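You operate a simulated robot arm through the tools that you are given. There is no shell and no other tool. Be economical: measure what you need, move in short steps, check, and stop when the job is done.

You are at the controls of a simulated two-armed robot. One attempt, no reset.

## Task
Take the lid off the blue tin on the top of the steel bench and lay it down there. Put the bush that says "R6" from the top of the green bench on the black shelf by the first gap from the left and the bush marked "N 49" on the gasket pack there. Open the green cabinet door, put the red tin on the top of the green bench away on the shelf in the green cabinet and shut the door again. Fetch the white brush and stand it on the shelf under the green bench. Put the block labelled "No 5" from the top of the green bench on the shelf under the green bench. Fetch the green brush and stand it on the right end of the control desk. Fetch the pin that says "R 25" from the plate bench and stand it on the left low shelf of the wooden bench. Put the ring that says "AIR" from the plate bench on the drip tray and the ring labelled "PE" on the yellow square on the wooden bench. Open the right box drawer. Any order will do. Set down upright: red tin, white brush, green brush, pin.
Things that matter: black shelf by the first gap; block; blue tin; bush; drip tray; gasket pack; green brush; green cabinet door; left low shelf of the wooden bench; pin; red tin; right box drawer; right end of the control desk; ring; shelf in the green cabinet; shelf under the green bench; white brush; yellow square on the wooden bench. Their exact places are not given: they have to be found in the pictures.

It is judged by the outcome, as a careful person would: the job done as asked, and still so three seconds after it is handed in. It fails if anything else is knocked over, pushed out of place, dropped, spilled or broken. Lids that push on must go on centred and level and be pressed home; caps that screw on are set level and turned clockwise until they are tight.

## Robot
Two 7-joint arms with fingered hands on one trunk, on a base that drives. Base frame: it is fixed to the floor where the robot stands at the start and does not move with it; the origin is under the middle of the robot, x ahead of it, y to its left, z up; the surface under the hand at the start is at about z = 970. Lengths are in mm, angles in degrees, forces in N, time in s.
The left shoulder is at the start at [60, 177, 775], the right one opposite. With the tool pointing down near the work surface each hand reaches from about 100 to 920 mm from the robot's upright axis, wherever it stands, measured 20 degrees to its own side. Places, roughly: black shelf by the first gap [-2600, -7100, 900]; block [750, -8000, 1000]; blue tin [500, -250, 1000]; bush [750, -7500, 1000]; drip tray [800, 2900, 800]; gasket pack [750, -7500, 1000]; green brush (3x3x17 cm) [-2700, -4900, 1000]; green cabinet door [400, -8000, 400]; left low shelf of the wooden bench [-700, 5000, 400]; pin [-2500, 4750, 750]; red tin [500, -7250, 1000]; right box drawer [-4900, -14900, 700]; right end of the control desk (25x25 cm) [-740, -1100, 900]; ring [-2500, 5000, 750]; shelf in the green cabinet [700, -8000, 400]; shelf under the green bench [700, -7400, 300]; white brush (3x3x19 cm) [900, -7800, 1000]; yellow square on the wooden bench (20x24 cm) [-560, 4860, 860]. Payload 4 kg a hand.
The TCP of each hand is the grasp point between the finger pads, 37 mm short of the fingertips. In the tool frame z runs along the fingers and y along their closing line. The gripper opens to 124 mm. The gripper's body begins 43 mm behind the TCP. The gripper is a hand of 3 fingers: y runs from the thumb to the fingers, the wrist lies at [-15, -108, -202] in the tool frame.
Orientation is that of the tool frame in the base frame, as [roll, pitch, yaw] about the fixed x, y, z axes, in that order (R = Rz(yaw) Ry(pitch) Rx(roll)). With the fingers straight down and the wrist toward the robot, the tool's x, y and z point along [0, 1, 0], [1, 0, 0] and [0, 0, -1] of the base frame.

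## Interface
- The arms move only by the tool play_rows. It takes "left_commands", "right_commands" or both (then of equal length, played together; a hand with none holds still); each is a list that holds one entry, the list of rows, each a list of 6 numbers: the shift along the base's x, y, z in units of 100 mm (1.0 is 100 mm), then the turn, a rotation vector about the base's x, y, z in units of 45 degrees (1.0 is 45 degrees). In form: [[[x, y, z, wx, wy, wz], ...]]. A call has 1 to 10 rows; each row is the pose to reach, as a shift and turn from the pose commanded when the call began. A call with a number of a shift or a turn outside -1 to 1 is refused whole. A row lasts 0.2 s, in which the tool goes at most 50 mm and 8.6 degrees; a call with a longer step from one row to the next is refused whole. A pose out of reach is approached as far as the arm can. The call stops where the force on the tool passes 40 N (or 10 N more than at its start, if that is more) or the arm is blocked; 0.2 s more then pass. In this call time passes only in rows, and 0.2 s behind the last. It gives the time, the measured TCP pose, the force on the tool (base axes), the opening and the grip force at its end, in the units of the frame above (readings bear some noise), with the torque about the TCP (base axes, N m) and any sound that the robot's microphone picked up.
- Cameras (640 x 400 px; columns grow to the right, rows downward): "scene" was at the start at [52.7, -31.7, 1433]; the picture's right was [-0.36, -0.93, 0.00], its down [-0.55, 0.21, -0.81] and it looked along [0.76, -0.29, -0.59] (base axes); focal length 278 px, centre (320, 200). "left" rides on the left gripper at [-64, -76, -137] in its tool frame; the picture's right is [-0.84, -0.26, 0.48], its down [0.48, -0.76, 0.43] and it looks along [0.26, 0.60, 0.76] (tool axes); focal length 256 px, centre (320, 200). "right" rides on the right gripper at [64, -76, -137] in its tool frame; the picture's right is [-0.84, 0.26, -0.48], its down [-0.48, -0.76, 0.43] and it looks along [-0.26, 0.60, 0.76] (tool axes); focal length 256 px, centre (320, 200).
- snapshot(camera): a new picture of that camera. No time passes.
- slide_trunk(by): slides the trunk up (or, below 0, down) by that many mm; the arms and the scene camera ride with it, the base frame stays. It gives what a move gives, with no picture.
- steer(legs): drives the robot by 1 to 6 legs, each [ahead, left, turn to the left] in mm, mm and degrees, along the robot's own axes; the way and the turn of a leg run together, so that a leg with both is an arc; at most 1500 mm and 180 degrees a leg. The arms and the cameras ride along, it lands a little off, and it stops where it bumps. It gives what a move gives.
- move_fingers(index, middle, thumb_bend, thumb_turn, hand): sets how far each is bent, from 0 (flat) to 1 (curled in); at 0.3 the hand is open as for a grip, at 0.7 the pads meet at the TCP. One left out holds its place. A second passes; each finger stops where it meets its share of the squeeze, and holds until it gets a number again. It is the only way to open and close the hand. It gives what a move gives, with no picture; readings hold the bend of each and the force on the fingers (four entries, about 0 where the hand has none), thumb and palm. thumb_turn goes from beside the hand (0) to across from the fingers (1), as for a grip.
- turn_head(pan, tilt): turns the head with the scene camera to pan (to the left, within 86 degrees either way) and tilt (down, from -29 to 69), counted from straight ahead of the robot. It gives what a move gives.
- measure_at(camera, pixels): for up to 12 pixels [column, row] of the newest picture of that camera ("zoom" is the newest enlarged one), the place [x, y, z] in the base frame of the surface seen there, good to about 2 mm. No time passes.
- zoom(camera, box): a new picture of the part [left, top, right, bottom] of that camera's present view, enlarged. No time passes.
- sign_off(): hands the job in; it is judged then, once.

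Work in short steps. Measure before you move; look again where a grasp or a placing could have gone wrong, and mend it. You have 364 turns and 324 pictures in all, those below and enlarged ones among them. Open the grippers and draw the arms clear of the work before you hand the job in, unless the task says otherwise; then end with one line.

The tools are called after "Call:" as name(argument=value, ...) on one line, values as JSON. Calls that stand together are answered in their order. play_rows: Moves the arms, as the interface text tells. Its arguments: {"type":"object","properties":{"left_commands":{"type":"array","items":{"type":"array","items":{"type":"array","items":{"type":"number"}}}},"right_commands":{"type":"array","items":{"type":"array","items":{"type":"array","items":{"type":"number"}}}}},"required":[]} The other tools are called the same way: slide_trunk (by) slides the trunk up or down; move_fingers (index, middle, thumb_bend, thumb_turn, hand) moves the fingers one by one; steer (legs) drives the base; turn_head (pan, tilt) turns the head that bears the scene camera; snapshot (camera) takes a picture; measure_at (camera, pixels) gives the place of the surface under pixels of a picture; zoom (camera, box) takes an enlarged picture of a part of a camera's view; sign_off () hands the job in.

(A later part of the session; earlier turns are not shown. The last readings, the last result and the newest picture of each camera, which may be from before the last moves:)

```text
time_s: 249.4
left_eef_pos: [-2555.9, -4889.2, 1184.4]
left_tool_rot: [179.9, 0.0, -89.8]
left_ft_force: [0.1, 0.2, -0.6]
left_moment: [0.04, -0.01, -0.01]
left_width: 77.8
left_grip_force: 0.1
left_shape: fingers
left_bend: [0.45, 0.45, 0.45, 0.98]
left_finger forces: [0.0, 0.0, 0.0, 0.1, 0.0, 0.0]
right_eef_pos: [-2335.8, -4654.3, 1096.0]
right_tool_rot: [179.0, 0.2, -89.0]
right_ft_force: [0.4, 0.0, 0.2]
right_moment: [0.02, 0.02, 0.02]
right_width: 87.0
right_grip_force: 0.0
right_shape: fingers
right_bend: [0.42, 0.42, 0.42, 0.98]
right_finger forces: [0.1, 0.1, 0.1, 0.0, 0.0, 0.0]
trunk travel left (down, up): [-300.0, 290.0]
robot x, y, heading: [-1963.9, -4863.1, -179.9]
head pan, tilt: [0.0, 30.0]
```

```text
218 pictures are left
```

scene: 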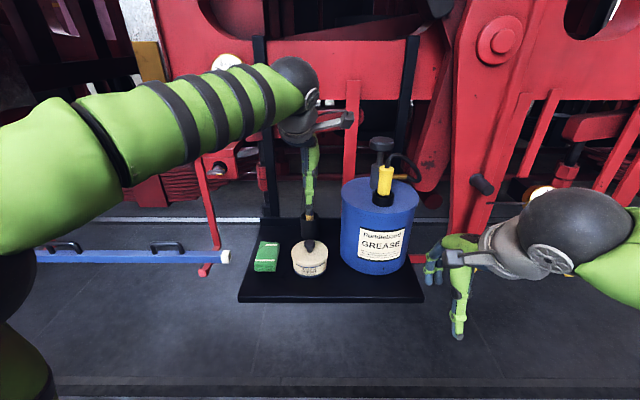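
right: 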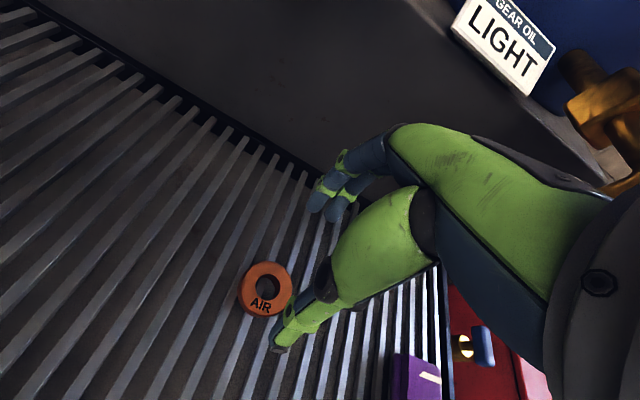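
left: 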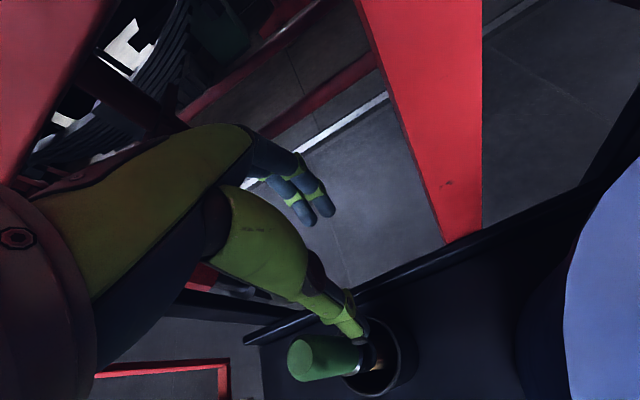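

I move the base 90 mm closer instead, so the reach is comfortable, then approach at z≈1150.

Call:
steer(legs=[[90, 0, 0]])

Call:
play_rows(left_commands=[[[-0.3, -0.05, -0.3, 0, 0, 0], [-0.6, -0.07, -0.35, 0, 0, 0], [-0.84, -0.07, -0.35, 0, 0, 0]]])

Call:
snapshot(camera="left")

```text
time_s: 250.5
left_eef_pos: [-2645.7, -4888.5, 1183.8]
left_tool_rot: [-179.9, 0.0, -89.9]
left_ft_force: [-0.2, -0.5, -0.1]
left_moment: [-0.02, 0.02, 0.0]
left_width: 77.8
left_grip_force: 0.0
left_shape: fingers
left_bend: [0.45, 0.45, 0.45, 0.98]
left_finger forces: [0.0, 0.0, 0.1, 0.0, 0.1, 0.1]
right_eef_pos: [-2425.6, -4654.2, 1094.9]
right_tool_rot: [179.0, 0.2, -89.0]
right_ft_force: [-1.1, 0.9, -0.2]
right_moment: [-0.02, -0.01, 0.03]
right_width: 87.2
right_grip_force: 0.0
right_shape: fingers
right_bend: [0.42, 0.42, 0.42, 0.98]
right_finger forces: [0.0, 0.1, 0.0, 0.0, 0.1, 0.0]
trunk travel left (down, up): [-300.0, 290.0]
robot x, y, heading: [-2047.3, -4863.7, -179.6]
head pan, tilt: [0.0, 30.0]
```

```text
time_s: 251.3
left_eef_pos: [-2729.5, -4894.4, 1149.4]
left_tool_rot: [179.9, -0.1, -89.8]
left_ft_force: [-0.3, 0.1, -0.2]
left_moment: [0.01, 0.01, 0.04]
left_width: 77.7
left_grip_force: 0.0
left_shape: fingers
left_bend: [0.45, 0.45, 0.45, 0.98]
left_finger forces: [0.1, 0.0, 0.0, 0.0, 0.0, 0.0]
right_eef_pos: [-2424.8, -4653.5, 1095.9]
right_tool_rot: [179.0, 0.2, -89.0]
right_ft_force: [0.5, -0.6, -0.3]
right_moment: [-0.02, -0.01, 0.0]
right_width: 86.9
right_grip_force: 0.0
right_shape: fingers
right_bend: [0.42, 0.42, 0.42, 0.98]
right_finger forces: [0.1, 0.0, 0.0, 0.1, 0.0, 0.0]
trunk travel left (down, up): [-300.0, 290.0]
robot x, y, heading: [-2048.7, -4858.0, -180.0]
head pan, tilt: [0.0, 30.0]
```

```text
217 pictures are left
```

left: 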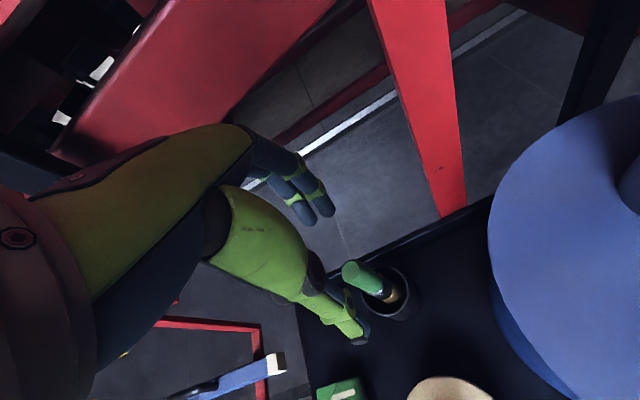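

Aligned and within reach. Descend 111 mm.

Call:
play_rows(left_commands=[[[-0.02, -0.02, -0.35, 0, 0, 0], [-0.02, -0.02, -0.7, 0, 0, 0], [-0.02, -0.02, -1.0, 0, 0, 0], [-0.02, -0.02, -1.0, 0, 0, 0]]])

Call:
snapshot(camera="left")

Call:
zoom(camera="scene", box=[240, 100, 400, 260])

```text
time_s: 252.3
left_eef_pos: [-2734.5, -4897.3, 1049.0]
left_tool_rot: [-180.0, 0.0, -89.8]
left_ft_force: [-0.3, 0.4, -0.8]
left_moment: [0.03, -0.01, 0.05]
left_width: 78.1
left_grip_force: 0.1
left_shape: fingers
left_bend: [0.45, 0.45, 0.45, 0.98]
left_finger forces: [0.1, 0.0, 0.0, 0.1, 0.0, 0.0]
right_eef_pos: [-2425.5, -4654.3, 1096.4]
right_tool_rot: [179.0, 0.2, -89.1]
right_ft_force: [-0.9, -1.0, 0.5]
right_moment: [-0.01, -0.02, 0.01]
right_width: 87.0
right_grip_force: 0.0
right_shape: fingers
right_bend: [0.42, 0.42, 0.42, 0.98]
right_finger forces: [0.0, 0.0, 0.1, 0.1, 0.0, 0.0]
trunk travel left (down, up): [-300.0, 290.0]
robot x, y, heading: [-2052.0, -4862.7, -179.9]
head pan, tilt: [0.0, 30.0]
```

```text
216 pictures are left
```

left: 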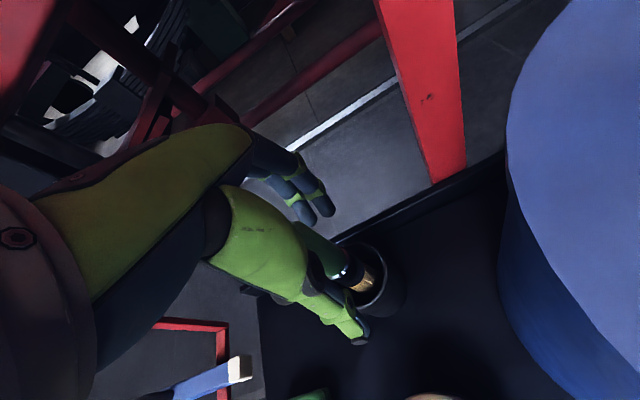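

```text
2.50 times, centred on (320, 180) of scene
```

zoom: 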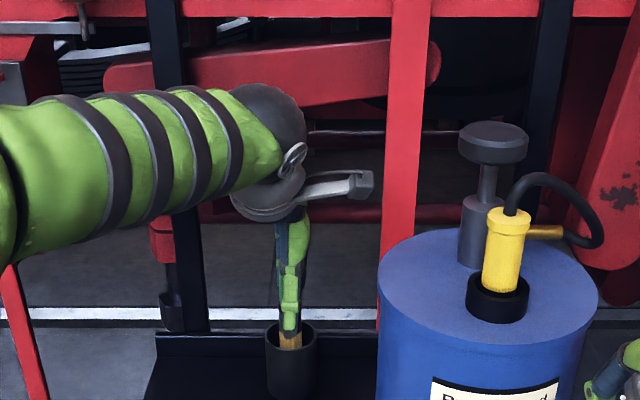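

Good; 6 mm lower and close.

Call:
play_rows(left_commands=[[[0, 0, -0.06, 0, 0, 0]]])

Call:
move_fingers(hand="left", index=0.75, middle=0.75, thumb_bend=0.72)

Call:
snapshot(camera="left")

```text
time_s: 252.7
left_eef_pos: [-2733.3, -4896.5, 1042.2]
left_tool_rot: [-180.0, -0.1, -89.9]
left_ft_force: [0.3, -0.3, 0.7]
left_moment: [0.03, -0.03, 0.0]
left_width: 77.6
left_grip_force: 0.0
left_shape: fingers
left_bend: [0.45, 0.45, 0.45, 0.98]
left_finger forces: [0.1, 0.0, 0.0, 0.0, 0.0, 0.0]
right_eef_pos: [-2425.4, -4654.5, 1094.8]
right_tool_rot: [179.0, 0.3, -89.0]
right_ft_force: [0.0, -0.3, -0.5]
right_moment: [-0.01, 0.04, 0.0]
right_width: 86.9
right_grip_force: 0.0
right_shape: fingers
right_bend: [0.42, 0.42, 0.42, 0.98]
right_finger forces: [0.1, 0.0, 0.0, 0.1, 0.0, 0.0]
trunk travel left (down, up): [-300.0, 290.0]
robot x, y, heading: [-2051.2, -4858.5, -179.5]
head pan, tilt: [0.0, 30.0]
```

```text
time_s: 253.7
left_eef_pos: [-2732.9, -4896.4, 1042.9]
left_tool_rot: [-180.0, 0.0, -89.8]
left_ft_force: [-4.3, -0.6, 1.2]
left_moment: [-0.12, 0.47, -0.01]
left_width: 19.4
left_grip_force: 19.4
left_shape: fingers
left_bend: [0.64, 0.65, 0.66, 0.96]
left_finger forces: [9.9, 12.0, 0.0, 0.0, 17.0, 0.0]
right_eef_pos: [-2425.0, -4655.3, 1095.9]
right_tool_rot: [179.1, 0.2, -89.0]
right_ft_force: [0.2, -0.6, 0.4]
right_moment: [0.01, 0.0, 0.01]
right_width: 87.0
right_grip_force: 0.0
right_shape: fingers
right_bend: [0.42, 0.42, 0.42, 0.98]
right_finger forces: [0.0, 0.0, 0.0, 0.1, 0.0, 0.0]
trunk travel left (down, up): [-300.0, 290.0]
robot x, y, heading: [-2050.6, -4859.4, -179.8]
head pan, tilt: [0.0, 30.0]
```

```text
214 pictures are left
```

left: 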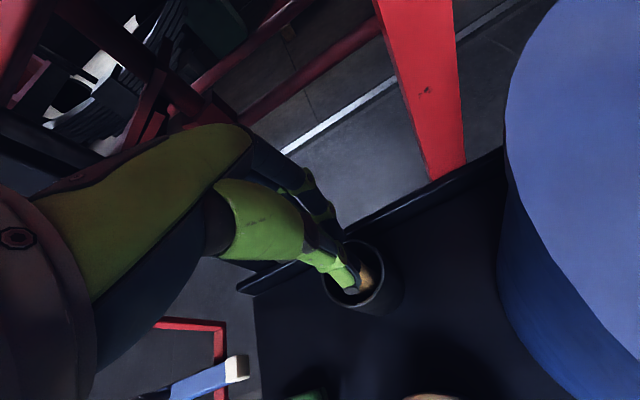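

Gripped (both fingers and thumb). Lift slowly straight up out of the cup.

Call:
play_rows(left_commands=[[[0, 0, 0.1, 0, 0, 0], [0, 0, 0.3, 0, 0, 0], [0, 0, 0.5, 0, 0, 0], [0, 0, 0.8, 0, 0, 0], [0, 0, 1.0, 0, 0, 0]]])

Call:
zoom(camera="scene", box=[240, 60, 400, 260])

Call:
snapshot(camera="left")

```text
time_s: 254.9
left_eef_pos: [-2731.7, -4895.7, 1142.4]
left_tool_rot: [-179.9, 0.0, -89.8]
left_ft_force: [0.3, 0.1, -1.1]
left_moment: [0.02, 0.05, 0.02]
left_width: 15.0
left_grip_force: 19.5
left_shape: fingers
left_bend: [0.65, 0.66, 0.68, 0.96]
left_finger forces: [8.7, 11.4, 0.0, 0.0, 18.3, 0.0]
right_eef_pos: [-2425.7, -4654.2, 1095.7]
right_tool_rot: [178.9, 0.2, -89.0]
right_ft_force: [0.8, 0.6, -0.1]
right_moment: [-0.01, 0.02, 0.01]
right_width: 87.2
right_grip_force: 0.1
right_shape: fingers
right_bend: [0.42, 0.42, 0.42, 0.98]
right_finger forces: [0.0, 0.0, 0.0, 0.1, 0.1, 0.0]
trunk travel left (down, up): [-300.0, 290.0]
robot x, y, heading: [-2050.2, -4861.0, -179.9]
head pan, tilt: [0.0, 30.0]
```

```text
2.00 times, centred on (320, 160) of scene
```

zoom: 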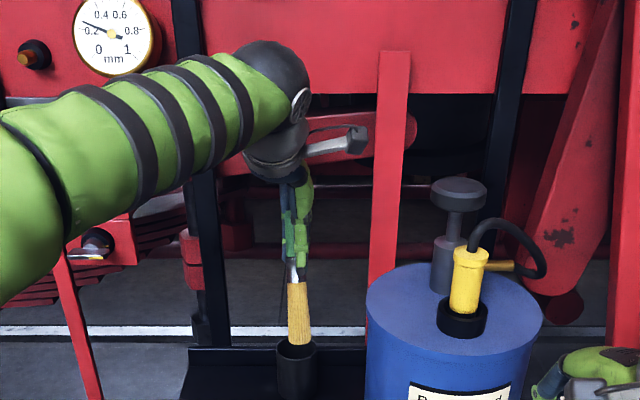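

```text
212 pictures are left
```

left: 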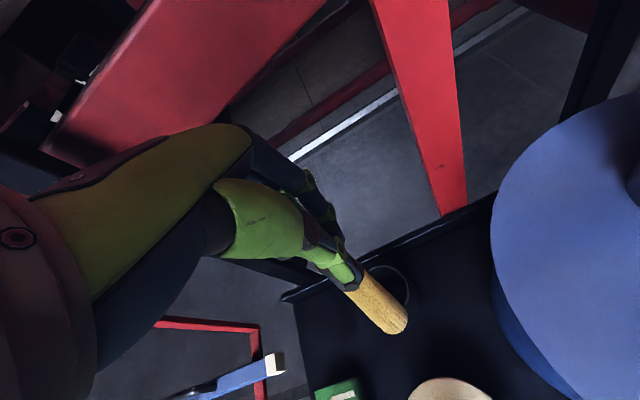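

Brush is out of the cup, bottom ≈1000 and leaning a bit toward me. I raise 50 mm more and retract over the tin, then back off.

Call:
play_rows(left_commands=[[[0, 0, 0.3, 0, 0, 0], [0, 0, 0.5, 0, 0, 0], [0.4, -0.1, 0.5, 0, 0, 0], [0.8, -0.2, 0.5, 0, 0, 0]]])

Call:
steer(legs=[[-600, 0, 0]])

Call:
snapshot(camera="scene")

```text
time_s: 255.9
left_eef_pos: [-2651.2, -4917.5, 1192.6]
left_tool_rot: [-179.9, 0.0, -89.8]
left_ft_force: [0.1, -0.1, -1.1]
left_moment: [-0.02, 0.01, -0.01]
left_width: 14.9
left_grip_force: 19.3
left_shape: fingers
left_bend: [0.65, 0.66, 0.68, 0.96]
left_finger forces: [8.5, 11.5, 0.0, 0.0, 18.1, 0.0]
right_eef_pos: [-2424.6, -4654.2, 1095.7]
right_tool_rot: [178.9, 0.2, -89.0]
right_ft_force: [0.5, 0.3, 0.0]
right_moment: [0.01, 0.03, 0.03]
right_width: 87.0
right_grip_force: 0.0
right_shape: fingers
right_bend: [0.42, 0.42, 0.42, 0.98]
right_finger forces: [0.0, 0.1, 0.0, 0.1, 0.1, 0.0]
trunk travel left (down, up): [-300.0, 290.0]
robot x, y, heading: [-2051.8, -4862.0, -179.7]
head pan, tilt: [0.0, 30.0]
```

```text
time_s: 259.2
left_eef_pos: [-2053.1, -4917.3, 1191.8]
left_tool_rot: [-179.9, 0.0, -89.3]
left_ft_force: [-0.9, -0.9, -1.5]
left_moment: [0.05, 0.02, -0.02]
left_width: 14.9
left_grip_force: 19.0
left_shape: fingers
left_bend: [0.65, 0.66, 0.68, 0.96]
left_finger forces: [8.5, 11.5, 0.0, 0.0, 18.2, 0.0]
right_eef_pos: [-1828.0, -4652.8, 1096.4]
right_tool_rot: [179.0, 0.2, -88.6]
right_ft_force: [-0.2, 0.3, -0.9]
right_moment: [-0.01, 0.02, 0.02]
right_width: 86.9
right_grip_force: 0.0
right_shape: fingers
right_bend: [0.42, 0.42, 0.42, 0.98]
right_finger forces: [0.0, 0.1, 0.1, 0.0, 0.0, 0.0]
trunk travel left (down, up): [-300.0, 290.0]
robot x, y, heading: [-1452.9, -4856.8, -179.3]
head pan, tilt: [0.0, 30.0]
```

```text
211 pictures are left
```

scene: 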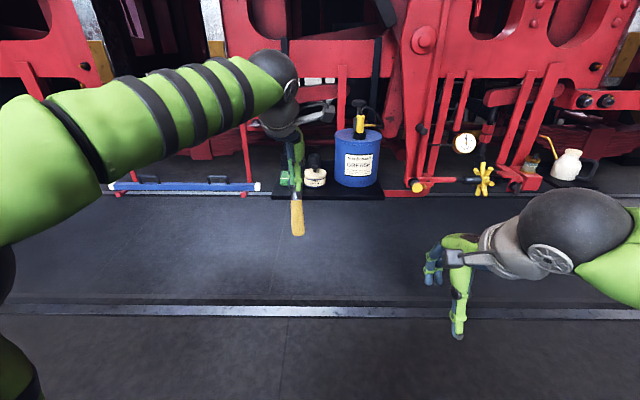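

I zoom on the brush to determine its tilt.

Call:
zoom(camera="scene", box=[260, 120, 340, 250])

Call:
measure_at(camera="scene", pixels=[[297, 195], [297, 205], [298, 215], [298, 225], [299, 232]])

Call:
snapshot(camera="left")

Call:
measure_at(camera="left", pixels=[[355, 285], [370, 300], [385, 315], [395, 325]])

```text
3.08 times, centred on (300, 185) of scene
```

zoom: 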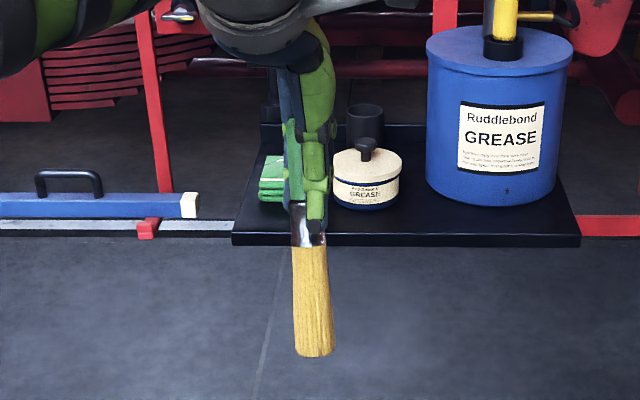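

```text
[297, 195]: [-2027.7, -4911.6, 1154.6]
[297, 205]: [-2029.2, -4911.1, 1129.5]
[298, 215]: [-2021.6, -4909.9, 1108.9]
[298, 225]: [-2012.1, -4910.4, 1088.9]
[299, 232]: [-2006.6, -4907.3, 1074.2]
```

```text
209 pictures are left
```

left: 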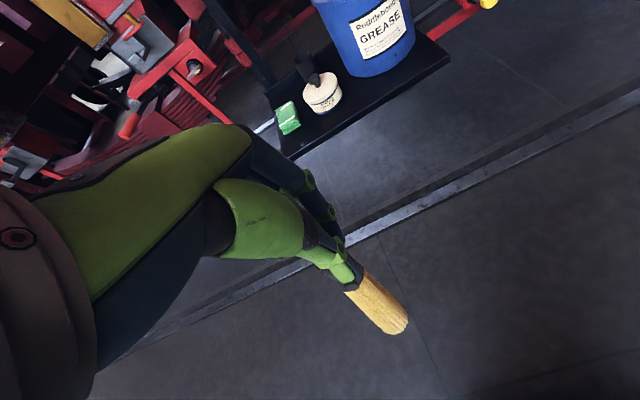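

```text
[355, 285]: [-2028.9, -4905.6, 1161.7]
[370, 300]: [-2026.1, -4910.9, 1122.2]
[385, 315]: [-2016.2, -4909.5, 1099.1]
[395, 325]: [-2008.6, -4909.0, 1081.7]
```

The brush bottom leans ~15° toward me. I rotate the hand by (-4°, +14°, 0) to make it vertical and recheck.

Call:
play_rows(left_commands=[[[0, 0, 0, -0.04, 0.16, 0], [0, 0, 0, -0.087, 0.317, 0], [0, 0, 0, -0.087, 0.317, 0]]])

Call:
zoom(camera="scene", box=[260, 120, 340, 250])

Call:
measure_at(camera="zoom", pixels=[[310, 240], [310, 250], [312, 275], [312, 300], [312, 325], [312, 345]])

```text
time_s: 260.1
left_eef_pos: [-2053.1, -4918.0, 1192.5]
left_tool_rot: [165.6, -3.8, -88.8]
left_ft_force: [-0.4, 0.9, -0.9]
left_moment: [-0.01, 0.03, 0.02]
left_width: 14.7
left_grip_force: 18.8
left_shape: fingers
left_bend: [0.65, 0.66, 0.68, 0.96]
left_finger forces: [8.3, 11.2, 0.1, 0.0, 17.8, 0.1]
right_eef_pos: [-1828.8, -4651.4, 1095.6]
right_tool_rot: [179.0, 0.2, -88.7]
right_ft_force: [-0.1, -0.4, 0.7]
right_moment: [-0.03, -0.04, -0.03]
right_width: 86.7
right_grip_force: 0.0
right_shape: fingers
right_bend: [0.42, 0.42, 0.42, 0.98]
right_finger forces: [0.0, 0.1, 0.0, 0.0, 0.1, 0.0]
trunk travel left (down, up): [-300.0, 290.0]
robot x, y, heading: [-1451.6, -4858.3, -179.4]
head pan, tilt: [0.0, 30.0]
```

```text
3.08 times, centred on (300, 185) of scene
```

zoom: 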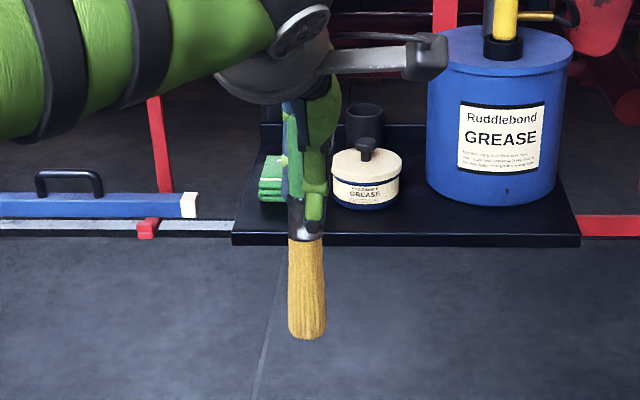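

```text
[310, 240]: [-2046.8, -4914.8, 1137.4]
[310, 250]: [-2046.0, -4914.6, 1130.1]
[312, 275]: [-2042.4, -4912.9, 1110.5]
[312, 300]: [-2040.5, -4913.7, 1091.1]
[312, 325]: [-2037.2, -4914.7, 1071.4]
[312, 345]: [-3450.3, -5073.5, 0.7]
```

Brush is now within ~3° of vertical. I turn to heading +y and drive toward the control desk's operator side.

Call:
steer(legs=[[0, 0, -90.6], [1200, -346, 0], [1200, -346, 0]])

Call:
snapshot(camera="scene")

```text
time_s: 276.2
left_eef_pos: [-701.4, -1875.0, 1192.9]
left_tool_rot: [165.8, -3.6, 178.5]
left_ft_force: [0.2, -0.3, -1.3]
left_moment: [-0.04, -0.02, -0.04]
left_width: 14.5
left_grip_force: 18.3
left_shape: fingers
left_bend: [0.65, 0.67, 0.68, 0.96]
left_finger forces: [8.2, 11.0, 0.1, 0.1, 17.1, 0.0]
right_eef_pos: [-448.3, -2111.3, 1096.0]
right_tool_rot: [179.0, 0.1, 178.8]
right_ft_force: [-0.2, -0.1, -0.2]
right_moment: [-0.01, 0.0, 0.0]
right_width: 87.1
right_grip_force: 0.1
right_shape: fingers
right_bend: [0.42, 0.42, 0.42, 0.98]
right_finger forces: [0.1, 0.0, 0.1, 0.0, 0.0, 0.1]
trunk travel left (down, up): [-300.0, 290.0]
robot x, y, heading: [-669.5, -2478.8, 88.0]
head pan, tilt: [0.0, 30.0]
```

```text
207 pictures are left
```

scene: 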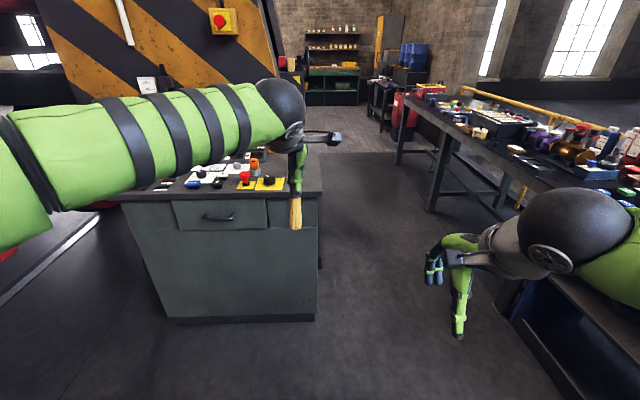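

The desk is ahead, its right end behind the brush. I measure the desk top.

Call:
measure_at(camera="scene", pixels=[[310, 185], [318, 160], [318, 190], [270, 190], [285, 165], [280, 180], [245, 180], [254, 163], [310, 155], [230, 165], [220, 255], [267, 180]])

Call:
zoom(camera="scene", box=[130, 120, 340, 240])

```text
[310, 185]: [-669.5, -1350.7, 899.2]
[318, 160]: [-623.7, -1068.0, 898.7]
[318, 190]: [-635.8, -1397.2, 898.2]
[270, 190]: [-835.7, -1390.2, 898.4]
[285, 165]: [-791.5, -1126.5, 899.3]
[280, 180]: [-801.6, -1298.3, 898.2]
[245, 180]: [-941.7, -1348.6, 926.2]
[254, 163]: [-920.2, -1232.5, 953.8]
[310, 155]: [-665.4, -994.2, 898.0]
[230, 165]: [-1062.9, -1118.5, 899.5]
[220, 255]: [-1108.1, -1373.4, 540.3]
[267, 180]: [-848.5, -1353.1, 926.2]
```

```text
3.05 times, centred on (235, 180) of scene
```

zoom: 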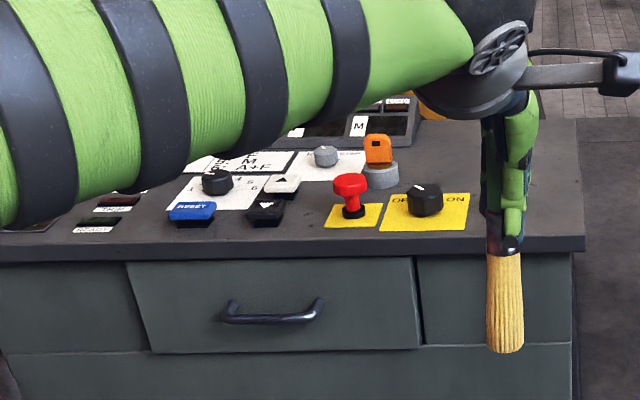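

Desk top z≈898.5, free right end centred (-740,-1100). I check the forearm height and then drive forward ~640.

Call:
measure_at(camera="scene", pixels=[[30, 180], [130, 150], [230, 110], [60, 210], [20, 240]])

Call:
steer(legs=[[620, 25, 1.5]])

Call:
snapshot(camera="scene")

```text
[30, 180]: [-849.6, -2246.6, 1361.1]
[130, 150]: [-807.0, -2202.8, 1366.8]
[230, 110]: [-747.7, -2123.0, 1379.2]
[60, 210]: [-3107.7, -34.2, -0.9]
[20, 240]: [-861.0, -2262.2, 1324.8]
```

```text
time_s: 279.7
left_eef_pos: [-728.5, -1256.6, 1192.2]
left_tool_rot: [165.7, -3.6, 179.8]
left_ft_force: [0.3, 0.3, -1.4]
left_moment: [-0.02, -0.02, 0.01]
left_width: 14.7
left_grip_force: 18.4
left_shape: fingers
left_bend: [0.65, 0.67, 0.68, 0.96]
left_finger forces: [8.2, 11.1, 0.1, 0.0, 17.2, 0.0]
right_eef_pos: [-466.8, -1486.2, 1095.1]
right_tool_rot: [178.9, 0.1, -179.9]
right_ft_force: [-0.3, -0.6, 0.9]
right_moment: [-0.03, 0.0, 0.0]
right_width: 87.0
right_grip_force: 0.0
right_shape: fingers
right_bend: [0.42, 0.42, 0.42, 0.98]
right_finger forces: [0.0, 0.0, 0.0, 0.0, 0.1, 0.0]
trunk travel left (down, up): [-300.0, 290.0]
robot x, y, heading: [-681.3, -1857.6, 89.5]
head pan, tilt: [0.0, 30.0]
```

```text
205 pictures are left
```

scene: 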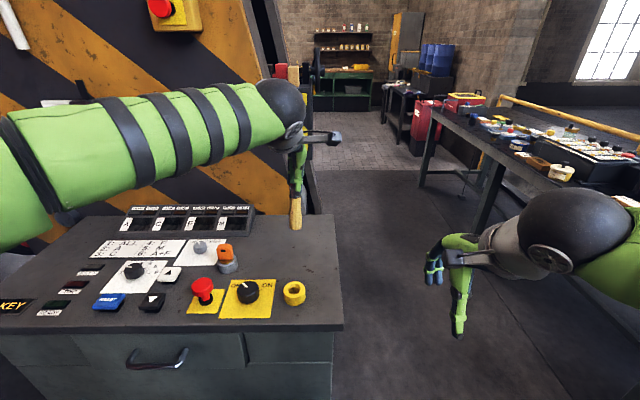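

The small yellow roll at (293,293) is lower than the brush bottom. I lower 90 mm and move forward 145 mm to the spot.

Call:
play_rows(left_commands=[[[0, 0.1, -0.4, 0, 0, 0], [0, 0.3, -0.8, 0, 0, 0], [0, 0.6, -0.9, 0, 0, 0], [-0.05, 1.0, -0.9, 0, 0, 0]]])

Call:
play_rows(left_commands=[[[0, 0.3, 0, 0, 0, 0], [0, 0.45, -0.1, 0, 0, 0]]])

Call:
snapshot(camera="scene")

Call:
snapshot(camera="left")

```text
time_s: 280.7
left_eef_pos: [-731.9, -1157.2, 1101.6]
left_tool_rot: [165.8, -3.7, 179.9]
left_ft_force: [0.6, -0.7, -0.3]
left_moment: [0.0, -0.01, 0.0]
left_width: 14.8
left_grip_force: 17.7
left_shape: fingers
left_bend: [0.65, 0.67, 0.68, 0.96]
left_finger forces: [8.2, 11.2, 0.0, 0.0, 17.1, 0.1]
right_eef_pos: [-467.7, -1487.2, 1094.9]
right_tool_rot: [179.0, 0.2, 179.9]
right_ft_force: [0.4, 0.0, 0.1]
right_moment: [-0.04, -0.01, -0.01]
right_width: 87.4
right_grip_force: 0.0
right_shape: fingers
right_bend: [0.42, 0.42, 0.42, 0.98]
right_finger forces: [0.1, 0.1, 0.0, 0.1, 0.1, 0.0]
trunk travel left (down, up): [-300.0, 290.0]
robot x, y, heading: [-679.4, -1859.6, 89.4]
head pan, tilt: [0.0, 30.0]
```

```text
time_s: 281.3
left_eef_pos: [-733.0, -1113.6, 1091.3]
left_tool_rot: [165.7, -3.8, 180.0]
left_ft_force: [0.7, 0.3, -0.7]
left_moment: [-0.05, 0.01, 0.01]
left_width: 14.6
left_grip_force: 18.5
left_shape: fingers
left_bend: [0.65, 0.67, 0.68, 0.96]
left_finger forces: [8.2, 11.1, 0.1, 0.1, 17.2, 0.0]
right_eef_pos: [-468.1, -1486.7, 1095.3]
right_tool_rot: [178.9, 0.2, -179.8]
right_ft_force: [-0.3, 0.2, 0.2]
right_moment: [0.0, 0.02, -0.02]
right_width: 87.2
right_grip_force: 0.2
right_shape: fingers
right_bend: [0.42, 0.42, 0.42, 0.98]
right_finger forces: [0.0, 0.0, 0.0, 0.0, 0.1, 0.0]
trunk travel left (down, up): [-300.0, 290.0]
robot x, y, heading: [-677.4, -1854.6, 89.3]
head pan, tilt: [0.0, 30.0]
```

```text
204 pictures are left
```

scene: 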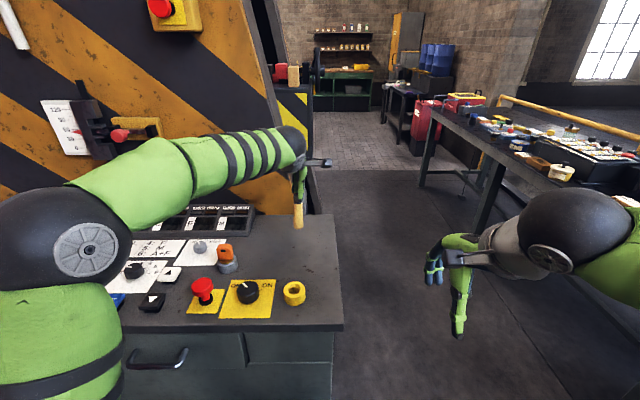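

```text
203 pictures are left
```

left: 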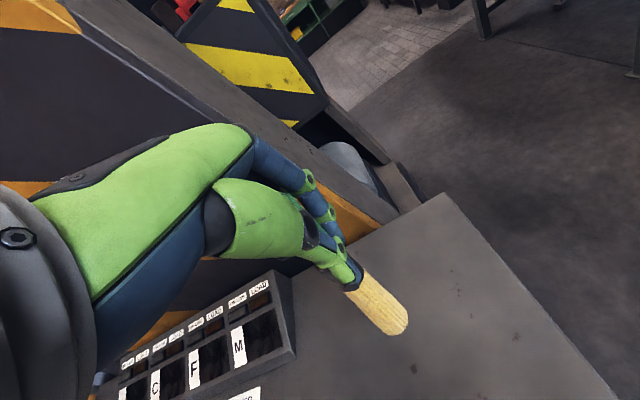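

I check the elbow height above the controls, then lower.

Call:
measure_at(camera="scene", pixels=[[80, 250], [110, 270], [60, 200], [180, 190], [60, 330]])

Call:
play_rows(left_commands=[[[0, 0, -0.2, 0, 0, 0], [0, 0, -0.35, 0, 0, 0], [0, 0, -0.45, 0, 0, 0]]])

Call:
zoom(camera="scene", box=[250, 130, 350, 250])

```text
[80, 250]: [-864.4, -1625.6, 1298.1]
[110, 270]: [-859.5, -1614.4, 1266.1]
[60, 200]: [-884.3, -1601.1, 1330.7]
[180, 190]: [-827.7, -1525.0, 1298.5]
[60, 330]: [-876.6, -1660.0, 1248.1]
```

```text
time_s: 282.1
left_eef_pos: [-731.6, -1112.4, 1045.9]
left_tool_rot: [165.8, -3.7, 179.9]
left_ft_force: [0.0, -0.1, -0.1]
left_moment: [-0.03, 0.0, 0.0]
left_width: 14.6
left_grip_force: 18.1
left_shape: fingers
left_bend: [0.65, 0.67, 0.68, 0.96]
left_finger forces: [8.2, 11.3, 0.1, 0.1, 17.1, 0.0]
right_eef_pos: [-468.1, -1487.7, 1095.7]
right_tool_rot: [179.0, 0.2, -179.9]
right_ft_force: [-0.1, 0.3, -0.8]
right_moment: [-0.02, 0.01, 0.01]
right_width: 86.8
right_grip_force: 0.1
right_shape: fingers
right_bend: [0.42, 0.42, 0.42, 0.98]
right_finger forces: [0.1, 0.0, 0.0, 0.1, 0.1, 0.0]
trunk travel left (down, up): [-300.0, 290.0]
robot x, y, heading: [-677.9, -1858.5, 89.3]
head pan, tilt: [0.0, 30.0]
```

```text
3.33 times, centred on (300, 190) of scene
```

zoom: 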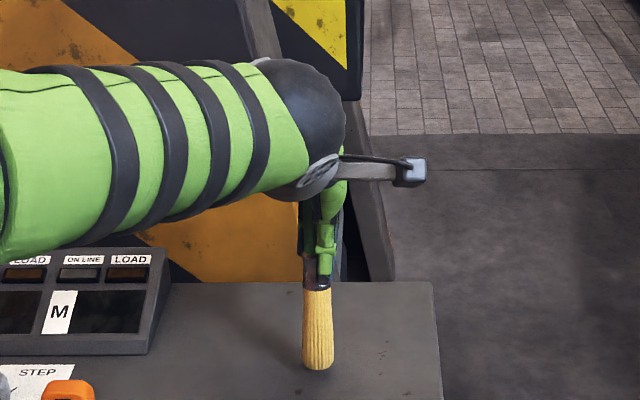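

Lower in small steps to contact.

Call:
play_rows(left_commands=[[[0, 0, -0.06, 0, 0, 0], [0, 0, -0.1, 0, 0, 0], [0, 0, -0.13, 0, 0, 0], [0, 0, -0.16, 0, 0, 0]]])

Call:
snapshot(camera="left")

```text
time_s: 283.1
left_eef_pos: [-731.7, -1111.8, 1034.3]
left_tool_rot: [165.5, -3.5, 179.8]
left_ft_force: [0.5, 0.0, 14.3]
left_moment: [0.12, -0.04, 0.01]
left_width: 14.2
left_grip_force: 21.0
left_shape: fingers
left_bend: [0.65, 0.67, 0.68, 0.95]
left_finger forces: [8.8, 12.6, 0.1, 0.0, 21.0, 0.0]
right_eef_pos: [-466.5, -1487.4, 1095.6]
right_tool_rot: [179.0, 0.3, -180.0]
right_ft_force: [-0.8, -0.5, -0.4]
right_moment: [0.01, 0.0, -0.06]
right_width: 86.6
right_grip_force: 0.0
right_shape: fingers
right_bend: [0.42, 0.42, 0.42, 0.98]
right_finger forces: [0.0, 0.1, 0.0, 0.1, 0.0, 0.0]
trunk travel left (down, up): [-300.0, 290.0]
robot x, y, heading: [-677.9, -1858.8, 89.5]
head pan, tilt: [0.0, 30.0]
```

```text
201 pictures are left
```

left: 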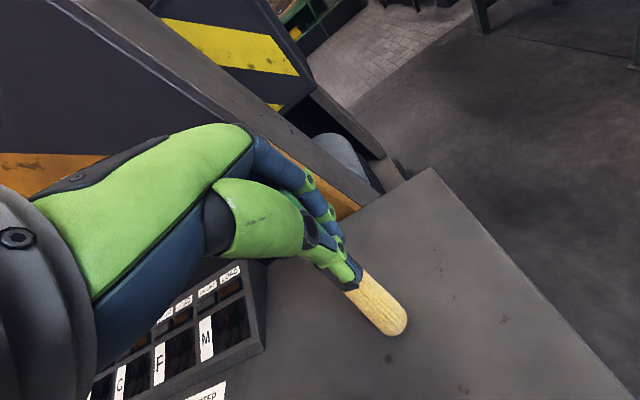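

Contact at 14 N. I relax 3 mm and open gently in two stages.

Call:
play_rows(left_commands=[[[0, 0, 0.03, 0, 0, 0]]])

Call:
move_fingers(hand="left", index=0.6, middle=0.6, thumb_bend=0.6)

Call:
zoom(camera="scene", box=[250, 130, 350, 250])

Call:
snapshot(camera="left")

```text
time_s: 283.5
left_eef_pos: [-731.9, -1111.6, 1035.5]
left_tool_rot: [165.6, -3.9, -180.0]
left_ft_force: [0.2, 0.1, 9.2]
left_moment: [0.13, -0.04, -0.03]
left_width: 14.3
left_grip_force: 20.9
left_shape: fingers
left_bend: [0.65, 0.67, 0.68, 0.95]
left_finger forces: [9.0, 12.7, 0.0, 0.0, 20.2, 0.1]
right_eef_pos: [-466.2, -1487.2, 1096.2]
right_tool_rot: [178.8, 0.2, -179.9]
right_ft_force: [0.9, -0.7, 0.7]
right_moment: [0.01, 0.01, 0.01]
right_width: 87.1
right_grip_force: 0.1
right_shape: fingers
right_bend: [0.42, 0.42, 0.42, 0.98]
right_finger forces: [0.0, 0.1, 0.0, 0.0, 0.0, 0.0]
trunk travel left (down, up): [-300.0, 290.0]
robot x, y, heading: [-675.6, -1857.5, 89.5]
head pan, tilt: [0.0, 30.0]
```

```text
time_s: 284.5
left_eef_pos: [-732.3, -1112.0, 1035.0]
left_tool_rot: [165.8, -3.7, 179.8]
left_ft_force: [0.7, -0.8, 0.1]
left_moment: [-0.01, -0.02, 0.02]
left_width: 31.0
left_grip_force: 0.0
left_shape: fingers
left_bend: [0.6, 0.6, 0.6, 0.97]
left_finger forces: [0.0, 0.1, 0.0, 0.0, 0.1, 0.0]
right_eef_pos: [-467.3, -1487.1, 1096.3]
right_tool_rot: [179.1, 0.2, -179.9]
right_ft_force: [-0.3, -0.2, 0.4]
right_moment: [0.03, -0.01, -0.01]
right_width: 87.3
right_grip_force: 0.0
right_shape: fingers
right_bend: [0.42, 0.42, 0.42, 0.98]
right_finger forces: [0.0, 0.0, 0.0, 0.0, 0.0, 0.1]
trunk travel left (down, up): [-300.0, 290.0]
robot x, y, heading: [-678.1, -1856.3, 89.2]
head pan, tilt: [0.0, 30.0]
```

```text
3.33 times, centred on (300, 190) of scene
```

zoom: 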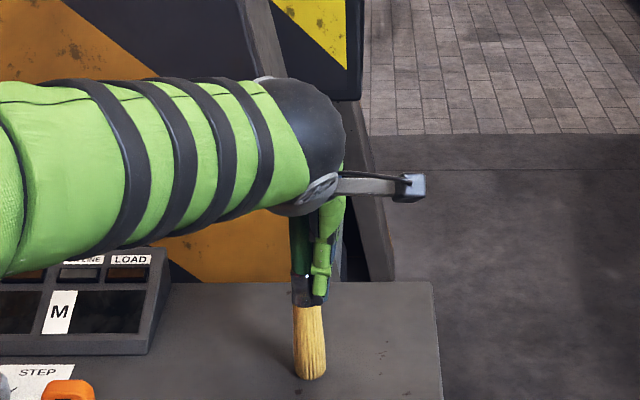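

```text
199 pictures are left
```

left: 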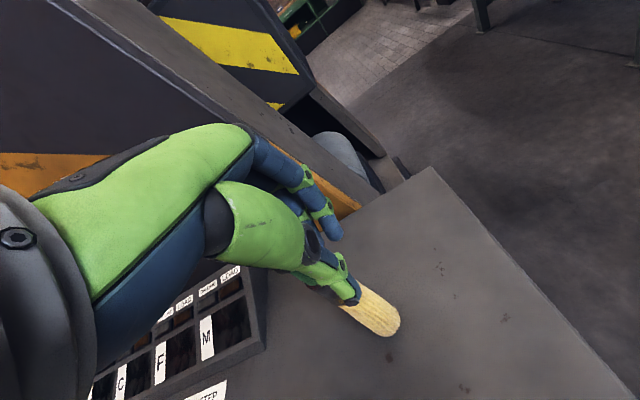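

Loose now (no finger force). I check whether it stands by itself or leans on a finger.

Call:
measure_at(camera="zoom", pixels=[[300, 235], [300, 265], [305, 300], [308, 320], [310, 350], [311, 370]])

Call:
measure_at(camera="left", pixels=[[360, 305], [370, 312], [380, 320], [390, 328]])

```text
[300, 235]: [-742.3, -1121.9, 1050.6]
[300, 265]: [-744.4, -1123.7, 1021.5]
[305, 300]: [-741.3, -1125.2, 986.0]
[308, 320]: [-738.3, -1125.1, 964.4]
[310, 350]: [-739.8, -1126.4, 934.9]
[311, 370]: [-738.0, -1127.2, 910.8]
```

```text
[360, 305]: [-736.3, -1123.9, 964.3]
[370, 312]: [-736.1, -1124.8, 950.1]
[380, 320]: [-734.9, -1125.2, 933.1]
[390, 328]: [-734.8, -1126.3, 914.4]
```

It stands upright on its own. I open wide and withdraw along the finger axis.

Call:
move_fingers(hand="left", index=0.35, middle=0.35, thumb_bend=0.35)

Call:
play_rows(left_commands=[[[0, -0.05, 0.2, 0, 0, 0], [0, -0.12, 0.45, 0, 0, 0], [0, -0.2, 0.8, 0, 0, 0], [0, -0.25, 1.0, 0, 0, 0]]])

Call:
snapshot(camera="scene")

```text
time_s: 285.5
left_eef_pos: [-732.1, -1111.2, 1034.5]
left_tool_rot: [165.8, -3.6, 179.9]
left_ft_force: [0.6, 0.6, 0.3]
left_moment: [0.01, -0.01, 0.04]
left_width: 108.0
left_grip_force: 0.1
left_shape: fingers
left_bend: [0.35, 0.35, 0.35, 0.97]
left_finger forces: [0.0, 0.0, 0.0, 0.0, 0.0, 0.0]
right_eef_pos: [-467.3, -1486.7, 1094.9]
right_tool_rot: [178.9, 0.2, -179.8]
right_ft_force: [-0.7, -0.2, 0.2]
right_moment: [-0.01, 0.02, -0.02]
right_width: 87.0
right_grip_force: 0.1
right_shape: fingers
right_bend: [0.42, 0.42, 0.42, 0.98]
right_finger forces: [0.1, 0.1, 0.1, 0.0, 0.0, 0.1]
trunk travel left (down, up): [-300.0, 290.0]
robot x, y, heading: [-679.0, -1857.1, 89.2]
head pan, tilt: [0.0, 30.0]
```

```text
time_s: 286.5
left_eef_pos: [-732.8, -1137.5, 1133.7]
left_tool_rot: [165.7, -3.8, 179.8]
left_ft_force: [-0.4, 0.2, -0.6]
left_moment: [0.03, 0.0, -0.01]
left_width: 108.4
left_grip_force: 0.0
left_shape: fingers
left_bend: [0.35, 0.35, 0.35, 0.97]
left_finger forces: [0.1, 0.1, 0.0, 0.1, 0.1, 0.0]
right_eef_pos: [-466.7, -1487.4, 1095.3]
right_tool_rot: [178.9, 0.2, -179.8]
right_ft_force: [-0.6, -0.3, 0.2]
right_moment: [0.03, -0.01, -0.02]
right_width: 86.9
right_grip_force: 0.1
right_shape: fingers
right_bend: [0.42, 0.42, 0.42, 0.98]
right_finger forces: [0.0, 0.0, 0.0, 0.1, 0.0, 0.0]
trunk travel left (down, up): [-300.0, 290.0]
robot x, y, heading: [-681.2, -1856.6, 89.4]
head pan, tilt: [0.0, 30.0]
```

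```text
198 pictures are left
```

scene: 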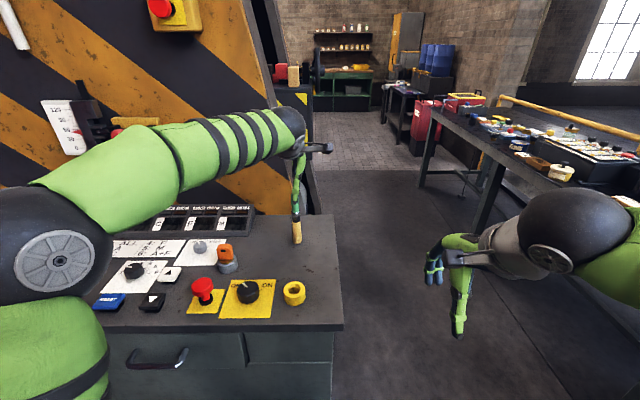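

Tips are now above the brush top. Raise 40 more, then retract and restore the hand's orientation.

Call:
play_rows(left_commands=[[[0, -0.05, 0.4, 0, 0, 0], [0, -0.4, 0.5, 0.04, 0, -0.08], [0, -0.8, 0.5, 0.087, 0, -0.16], [0, -1.0, 0.5, 0.087, 0, -0.16]]])

Call:
snapshot(camera="scene")

```text
time_s: 287.5
left_eef_pos: [-733.7, -1237.4, 1182.9]
left_tool_rot: [161.8, -4.0, 172.9]
left_ft_force: [0.3, -0.4, 0.3]
left_moment: [0.01, 0.0, -0.01]
left_width: 108.2
left_grip_force: 0.0
left_shape: fingers
left_bend: [0.35, 0.35, 0.35, 0.97]
left_finger forces: [0.1, 0.1, 0.0, 0.0, 0.0, 0.0]
right_eef_pos: [-467.2, -1489.1, 1096.1]
right_tool_rot: [178.8, 0.2, -179.8]
right_ft_force: [0.1, -1.0, 0.1]
right_moment: [0.0, 0.05, 0.0]
right_width: 87.0
right_grip_force: 0.1
right_shape: fingers
right_bend: [0.42, 0.42, 0.42, 0.98]
right_finger forces: [0.0, 0.0, 0.1, 0.1, 0.0, 0.0]
trunk travel left (down, up): [-300.0, 290.0]
robot x, y, heading: [-676.8, -1858.7, 89.0]
head pan, tilt: [0.0, 30.0]
```

```text
197 pictures are left
```

scene: 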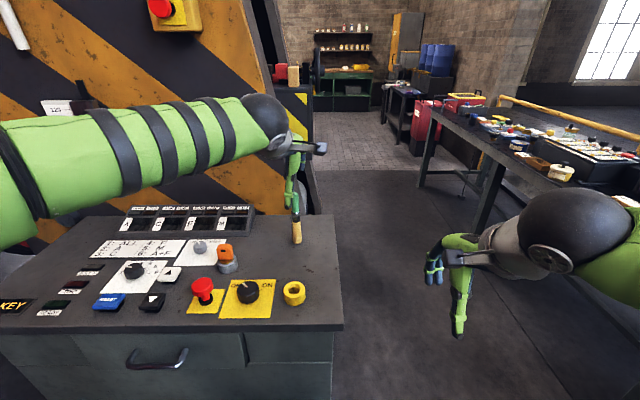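

The brush remains standing on the desk. I correct the left hand's orientation (my sign was off) while retracting, then back away.

Call:
play_rows(left_commands=[[[0, -0.3, 0, -0.14, -0.013, 0.053], [0, -0.6, 0, -0.28, -0.027, 0.105], [0, -0.9, 0, -0.415, -0.04, 0.158]]])

Call:
steer(legs=[[-600, 0, 0]])

Call:
snapshot(camera="scene")

```text
time_s: 288.3
left_eef_pos: [-731.8, -1327.7, 1183.6]
left_tool_rot: [-179.6, -1.0, 179.3]
left_ft_force: [0.0, -0.2, 0.8]
left_moment: [0.04, 0.02, 0.03]
left_width: 108.3
left_grip_force: 0.1
left_shape: fingers
left_bend: [0.35, 0.35, 0.35, 0.98]
left_finger forces: [0.0, 0.0, 0.0, 0.1, 0.0, 0.0]
right_eef_pos: [-466.1, -1487.5, 1094.5]
right_tool_rot: [178.9, 0.2, -179.9]
right_ft_force: [0.2, 0.2, -0.9]
right_moment: [0.01, -0.01, 0.0]
right_width: 86.9
right_grip_force: 0.2
right_shape: fingers
right_bend: [0.42, 0.42, 0.42, 0.98]
right_finger forces: [0.0, 0.0, 0.0, 0.0, 0.1, 0.1]
trunk travel left (down, up): [-300.0, 290.0]
robot x, y, heading: [-682.9, -1860.1, 89.5]
head pan, tilt: [0.0, 30.0]
```

```text
time_s: 291.7
left_eef_pos: [-737.2, -1929.7, 1183.4]
left_tool_rot: [-179.7, -0.9, 179.0]
left_ft_force: [0.8, 0.2, -0.5]
left_moment: [-0.02, -0.02, -0.01]
left_width: 108.1
left_grip_force: 0.0
left_shape: fingers
left_bend: [0.35, 0.35, 0.35, 0.98]
left_finger forces: [0.0, 0.1, 0.0, 0.0, 0.0, 0.0]
right_eef_pos: [-473.4, -2091.1, 1094.9]
right_tool_rot: [178.9, 0.2, 179.7]
right_ft_force: [0.4, -0.9, -1.0]
right_moment: [0.0, -0.01, 0.01]
right_width: 86.8
right_grip_force: 0.0
right_shape: fingers
right_bend: [0.42, 0.42, 0.42, 0.98]
right_finger forces: [0.0, 0.1, 0.1, 0.0, 0.1, 0.0]
trunk travel left (down, up): [-300.0, 290.0]
robot x, y, heading: [-683.9, -2459.4, 89.0]
head pan, tilt: [0.0, 30.0]
```

```text
196 pictures are left
```

scene: 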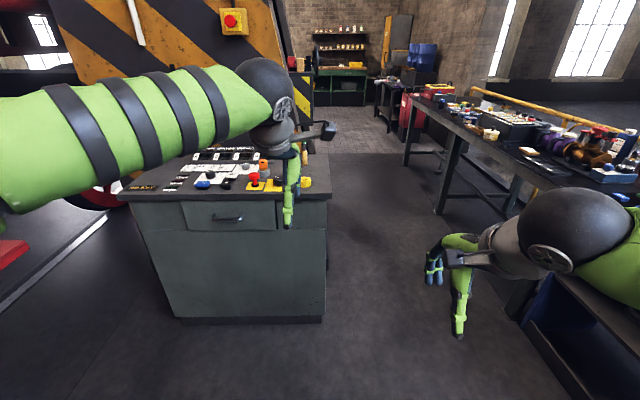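

Brush still stands (302,155). Now I turn around and drive down the aisle to y≈-7500.

Call:
steer(legs=[[0, 0, -179], [1450, 0, 0], [1450, 0, 0], [1450, 0, 0]])

Call:
turn_head(pan=20, tilt=15)

Call:
snapshot(camera="scene")

```text
time_s: 319.9
left_eef_pos: [-386.4, -7348.8, 1184.0]
left_tool_rot: [-179.7, -0.8, 3.0]
left_ft_force: [0.9, 0.4, 0.6]
left_moment: [-0.02, 0.01, -0.01]
left_width: 108.5
left_grip_force: 0.0
left_shape: fingers
left_bend: [0.35, 0.35, 0.35, 0.98]
left_finger forces: [0.1, 0.0, 0.0, 0.0, 0.0, 0.0]
right_eef_pos: [-661.3, -7205.9, 1094.8]
right_tool_rot: [179.0, 0.2, 3.8]
right_ft_force: [0.4, 0.3, 0.1]
right_moment: [-0.02, -0.02, -0.03]
right_width: 87.0
right_grip_force: 0.1
right_shape: fingers
right_bend: [0.42, 0.42, 0.42, 0.98]
right_finger forces: [0.1, 0.0, 0.0, 0.0, 0.0, 0.1]
trunk travel left (down, up): [-300.0, 290.0]
robot x, y, heading: [-475.5, -6817.5, -86.7]
head pan, tilt: [0.0, 30.0]
```

```text
time_s: 320.7
left_eef_pos: [-386.3, -7348.5, 1182.6]
left_tool_rot: [-179.7, -0.9, 2.9]
left_ft_force: [0.2, 0.1, 0.0]
left_moment: [0.01, -0.03, 0.01]
left_width: 108.4
left_grip_force: 0.0
left_shape: fingers
left_bend: [0.35, 0.35, 0.35, 0.98]
left_finger forces: [0.0, 0.1, 0.0, 0.0, 0.0, 0.0]
right_eef_pos: [-661.5, -7204.9, 1094.6]
right_tool_rot: [179.0, 0.2, 3.9]
right_ft_force: [0.3, -0.2, 0.3]
right_moment: [0.03, 0.0, 0.0]
right_width: 87.2
right_grip_force: 0.1
right_shape: fingers
right_bend: [0.42, 0.42, 0.42, 0.98]
right_finger forces: [0.0, 0.1, 0.0, 0.1, 0.0, 0.1]
trunk travel left (down, up): [-300.0, 290.0]
robot x, y, heading: [-473.4, -6820.8, -87.0]
head pan, tilt: [20.0, 15.0]
```

```text
195 pictures are left
```

scene: 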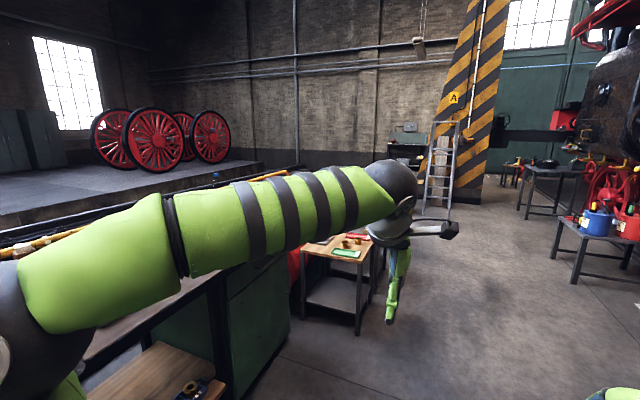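

The green bench is to my left. I advance to y≈-7550 and turn to face it.

Call:
steer(legs=[[720, 0, 0], [0, 0, 87]])

Call:
turn_head(pan=0, tilt=30)

Call:
snapshot(camera="scene")

```text
time_s: 328.3
left_eef_pos: [92.8, -7475.6, 1183.1]
left_tool_rot: [-179.7, -0.8, 90.3]
left_ft_force: [0.7, -0.1, 0.1]
left_moment: [0.02, -0.02, 0.0]
left_width: 108.4
left_grip_force: 0.1
left_shape: fingers
left_bend: [0.35, 0.35, 0.35, 0.98]
left_finger forces: [0.1, 0.1, 0.1, 0.0, 0.0, 0.1]
right_eef_pos: [-62.6, -7744.1, 1095.7]
right_tool_rot: [179.0, 0.2, 91.0]
right_ft_force: [0.1, -0.4, 0.3]
right_moment: [-0.01, 0.01, 0.0]
right_width: 87.1
right_grip_force: 0.1
right_shape: fingers
right_bend: [0.42, 0.42, 0.42, 0.98]
right_finger forces: [0.0, 0.0, 0.0, 0.0, 0.0, 0.0]
trunk travel left (down, up): [-300.0, 290.0]
robot x, y, heading: [-435.0, -7540.8, 0.3]
head pan, tilt: [20.0, 15.0]
```

```text
time_s: 329.2
left_eef_pos: [94.2, -7476.1, 1184.4]
left_tool_rot: [-179.7, -0.8, 90.2]
left_ft_force: [0.1, 0.3, 0.1]
left_moment: [-0.05, -0.01, -0.01]
left_width: 108.4
left_grip_force: 0.0
left_shape: fingers
left_bend: [0.35, 0.35, 0.35, 0.98]
left_finger forces: [0.0, 0.0, 0.0, 0.1, 0.0, 0.0]
right_eef_pos: [-64.1, -7744.4, 1095.4]
right_tool_rot: [179.0, 0.2, 91.1]
right_ft_force: [-0.5, -0.3, -0.5]
right_moment: [0.0, -0.03, -0.01]
right_width: 87.2
right_grip_force: 0.0
right_shape: fingers
right_bend: [0.42, 0.42, 0.42, 0.98]
right_finger forces: [0.0, 0.1, 0.1, 0.1, 0.1, 0.0]
trunk travel left (down, up): [-300.0, 290.0]
robot x, y, heading: [-435.9, -7540.4, 0.5]
head pan, tilt: [0.0, 30.0]
```

```text
194 pictures are left
```

scene: 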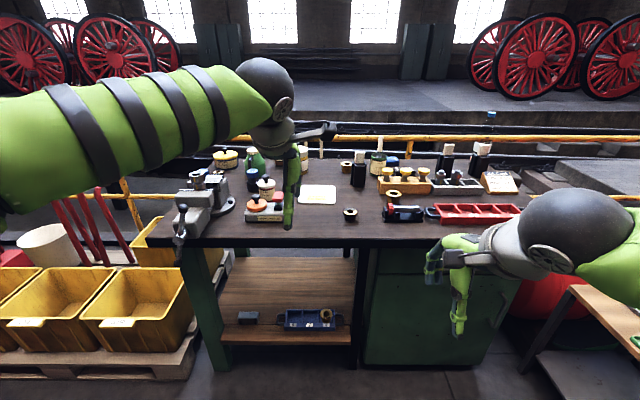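

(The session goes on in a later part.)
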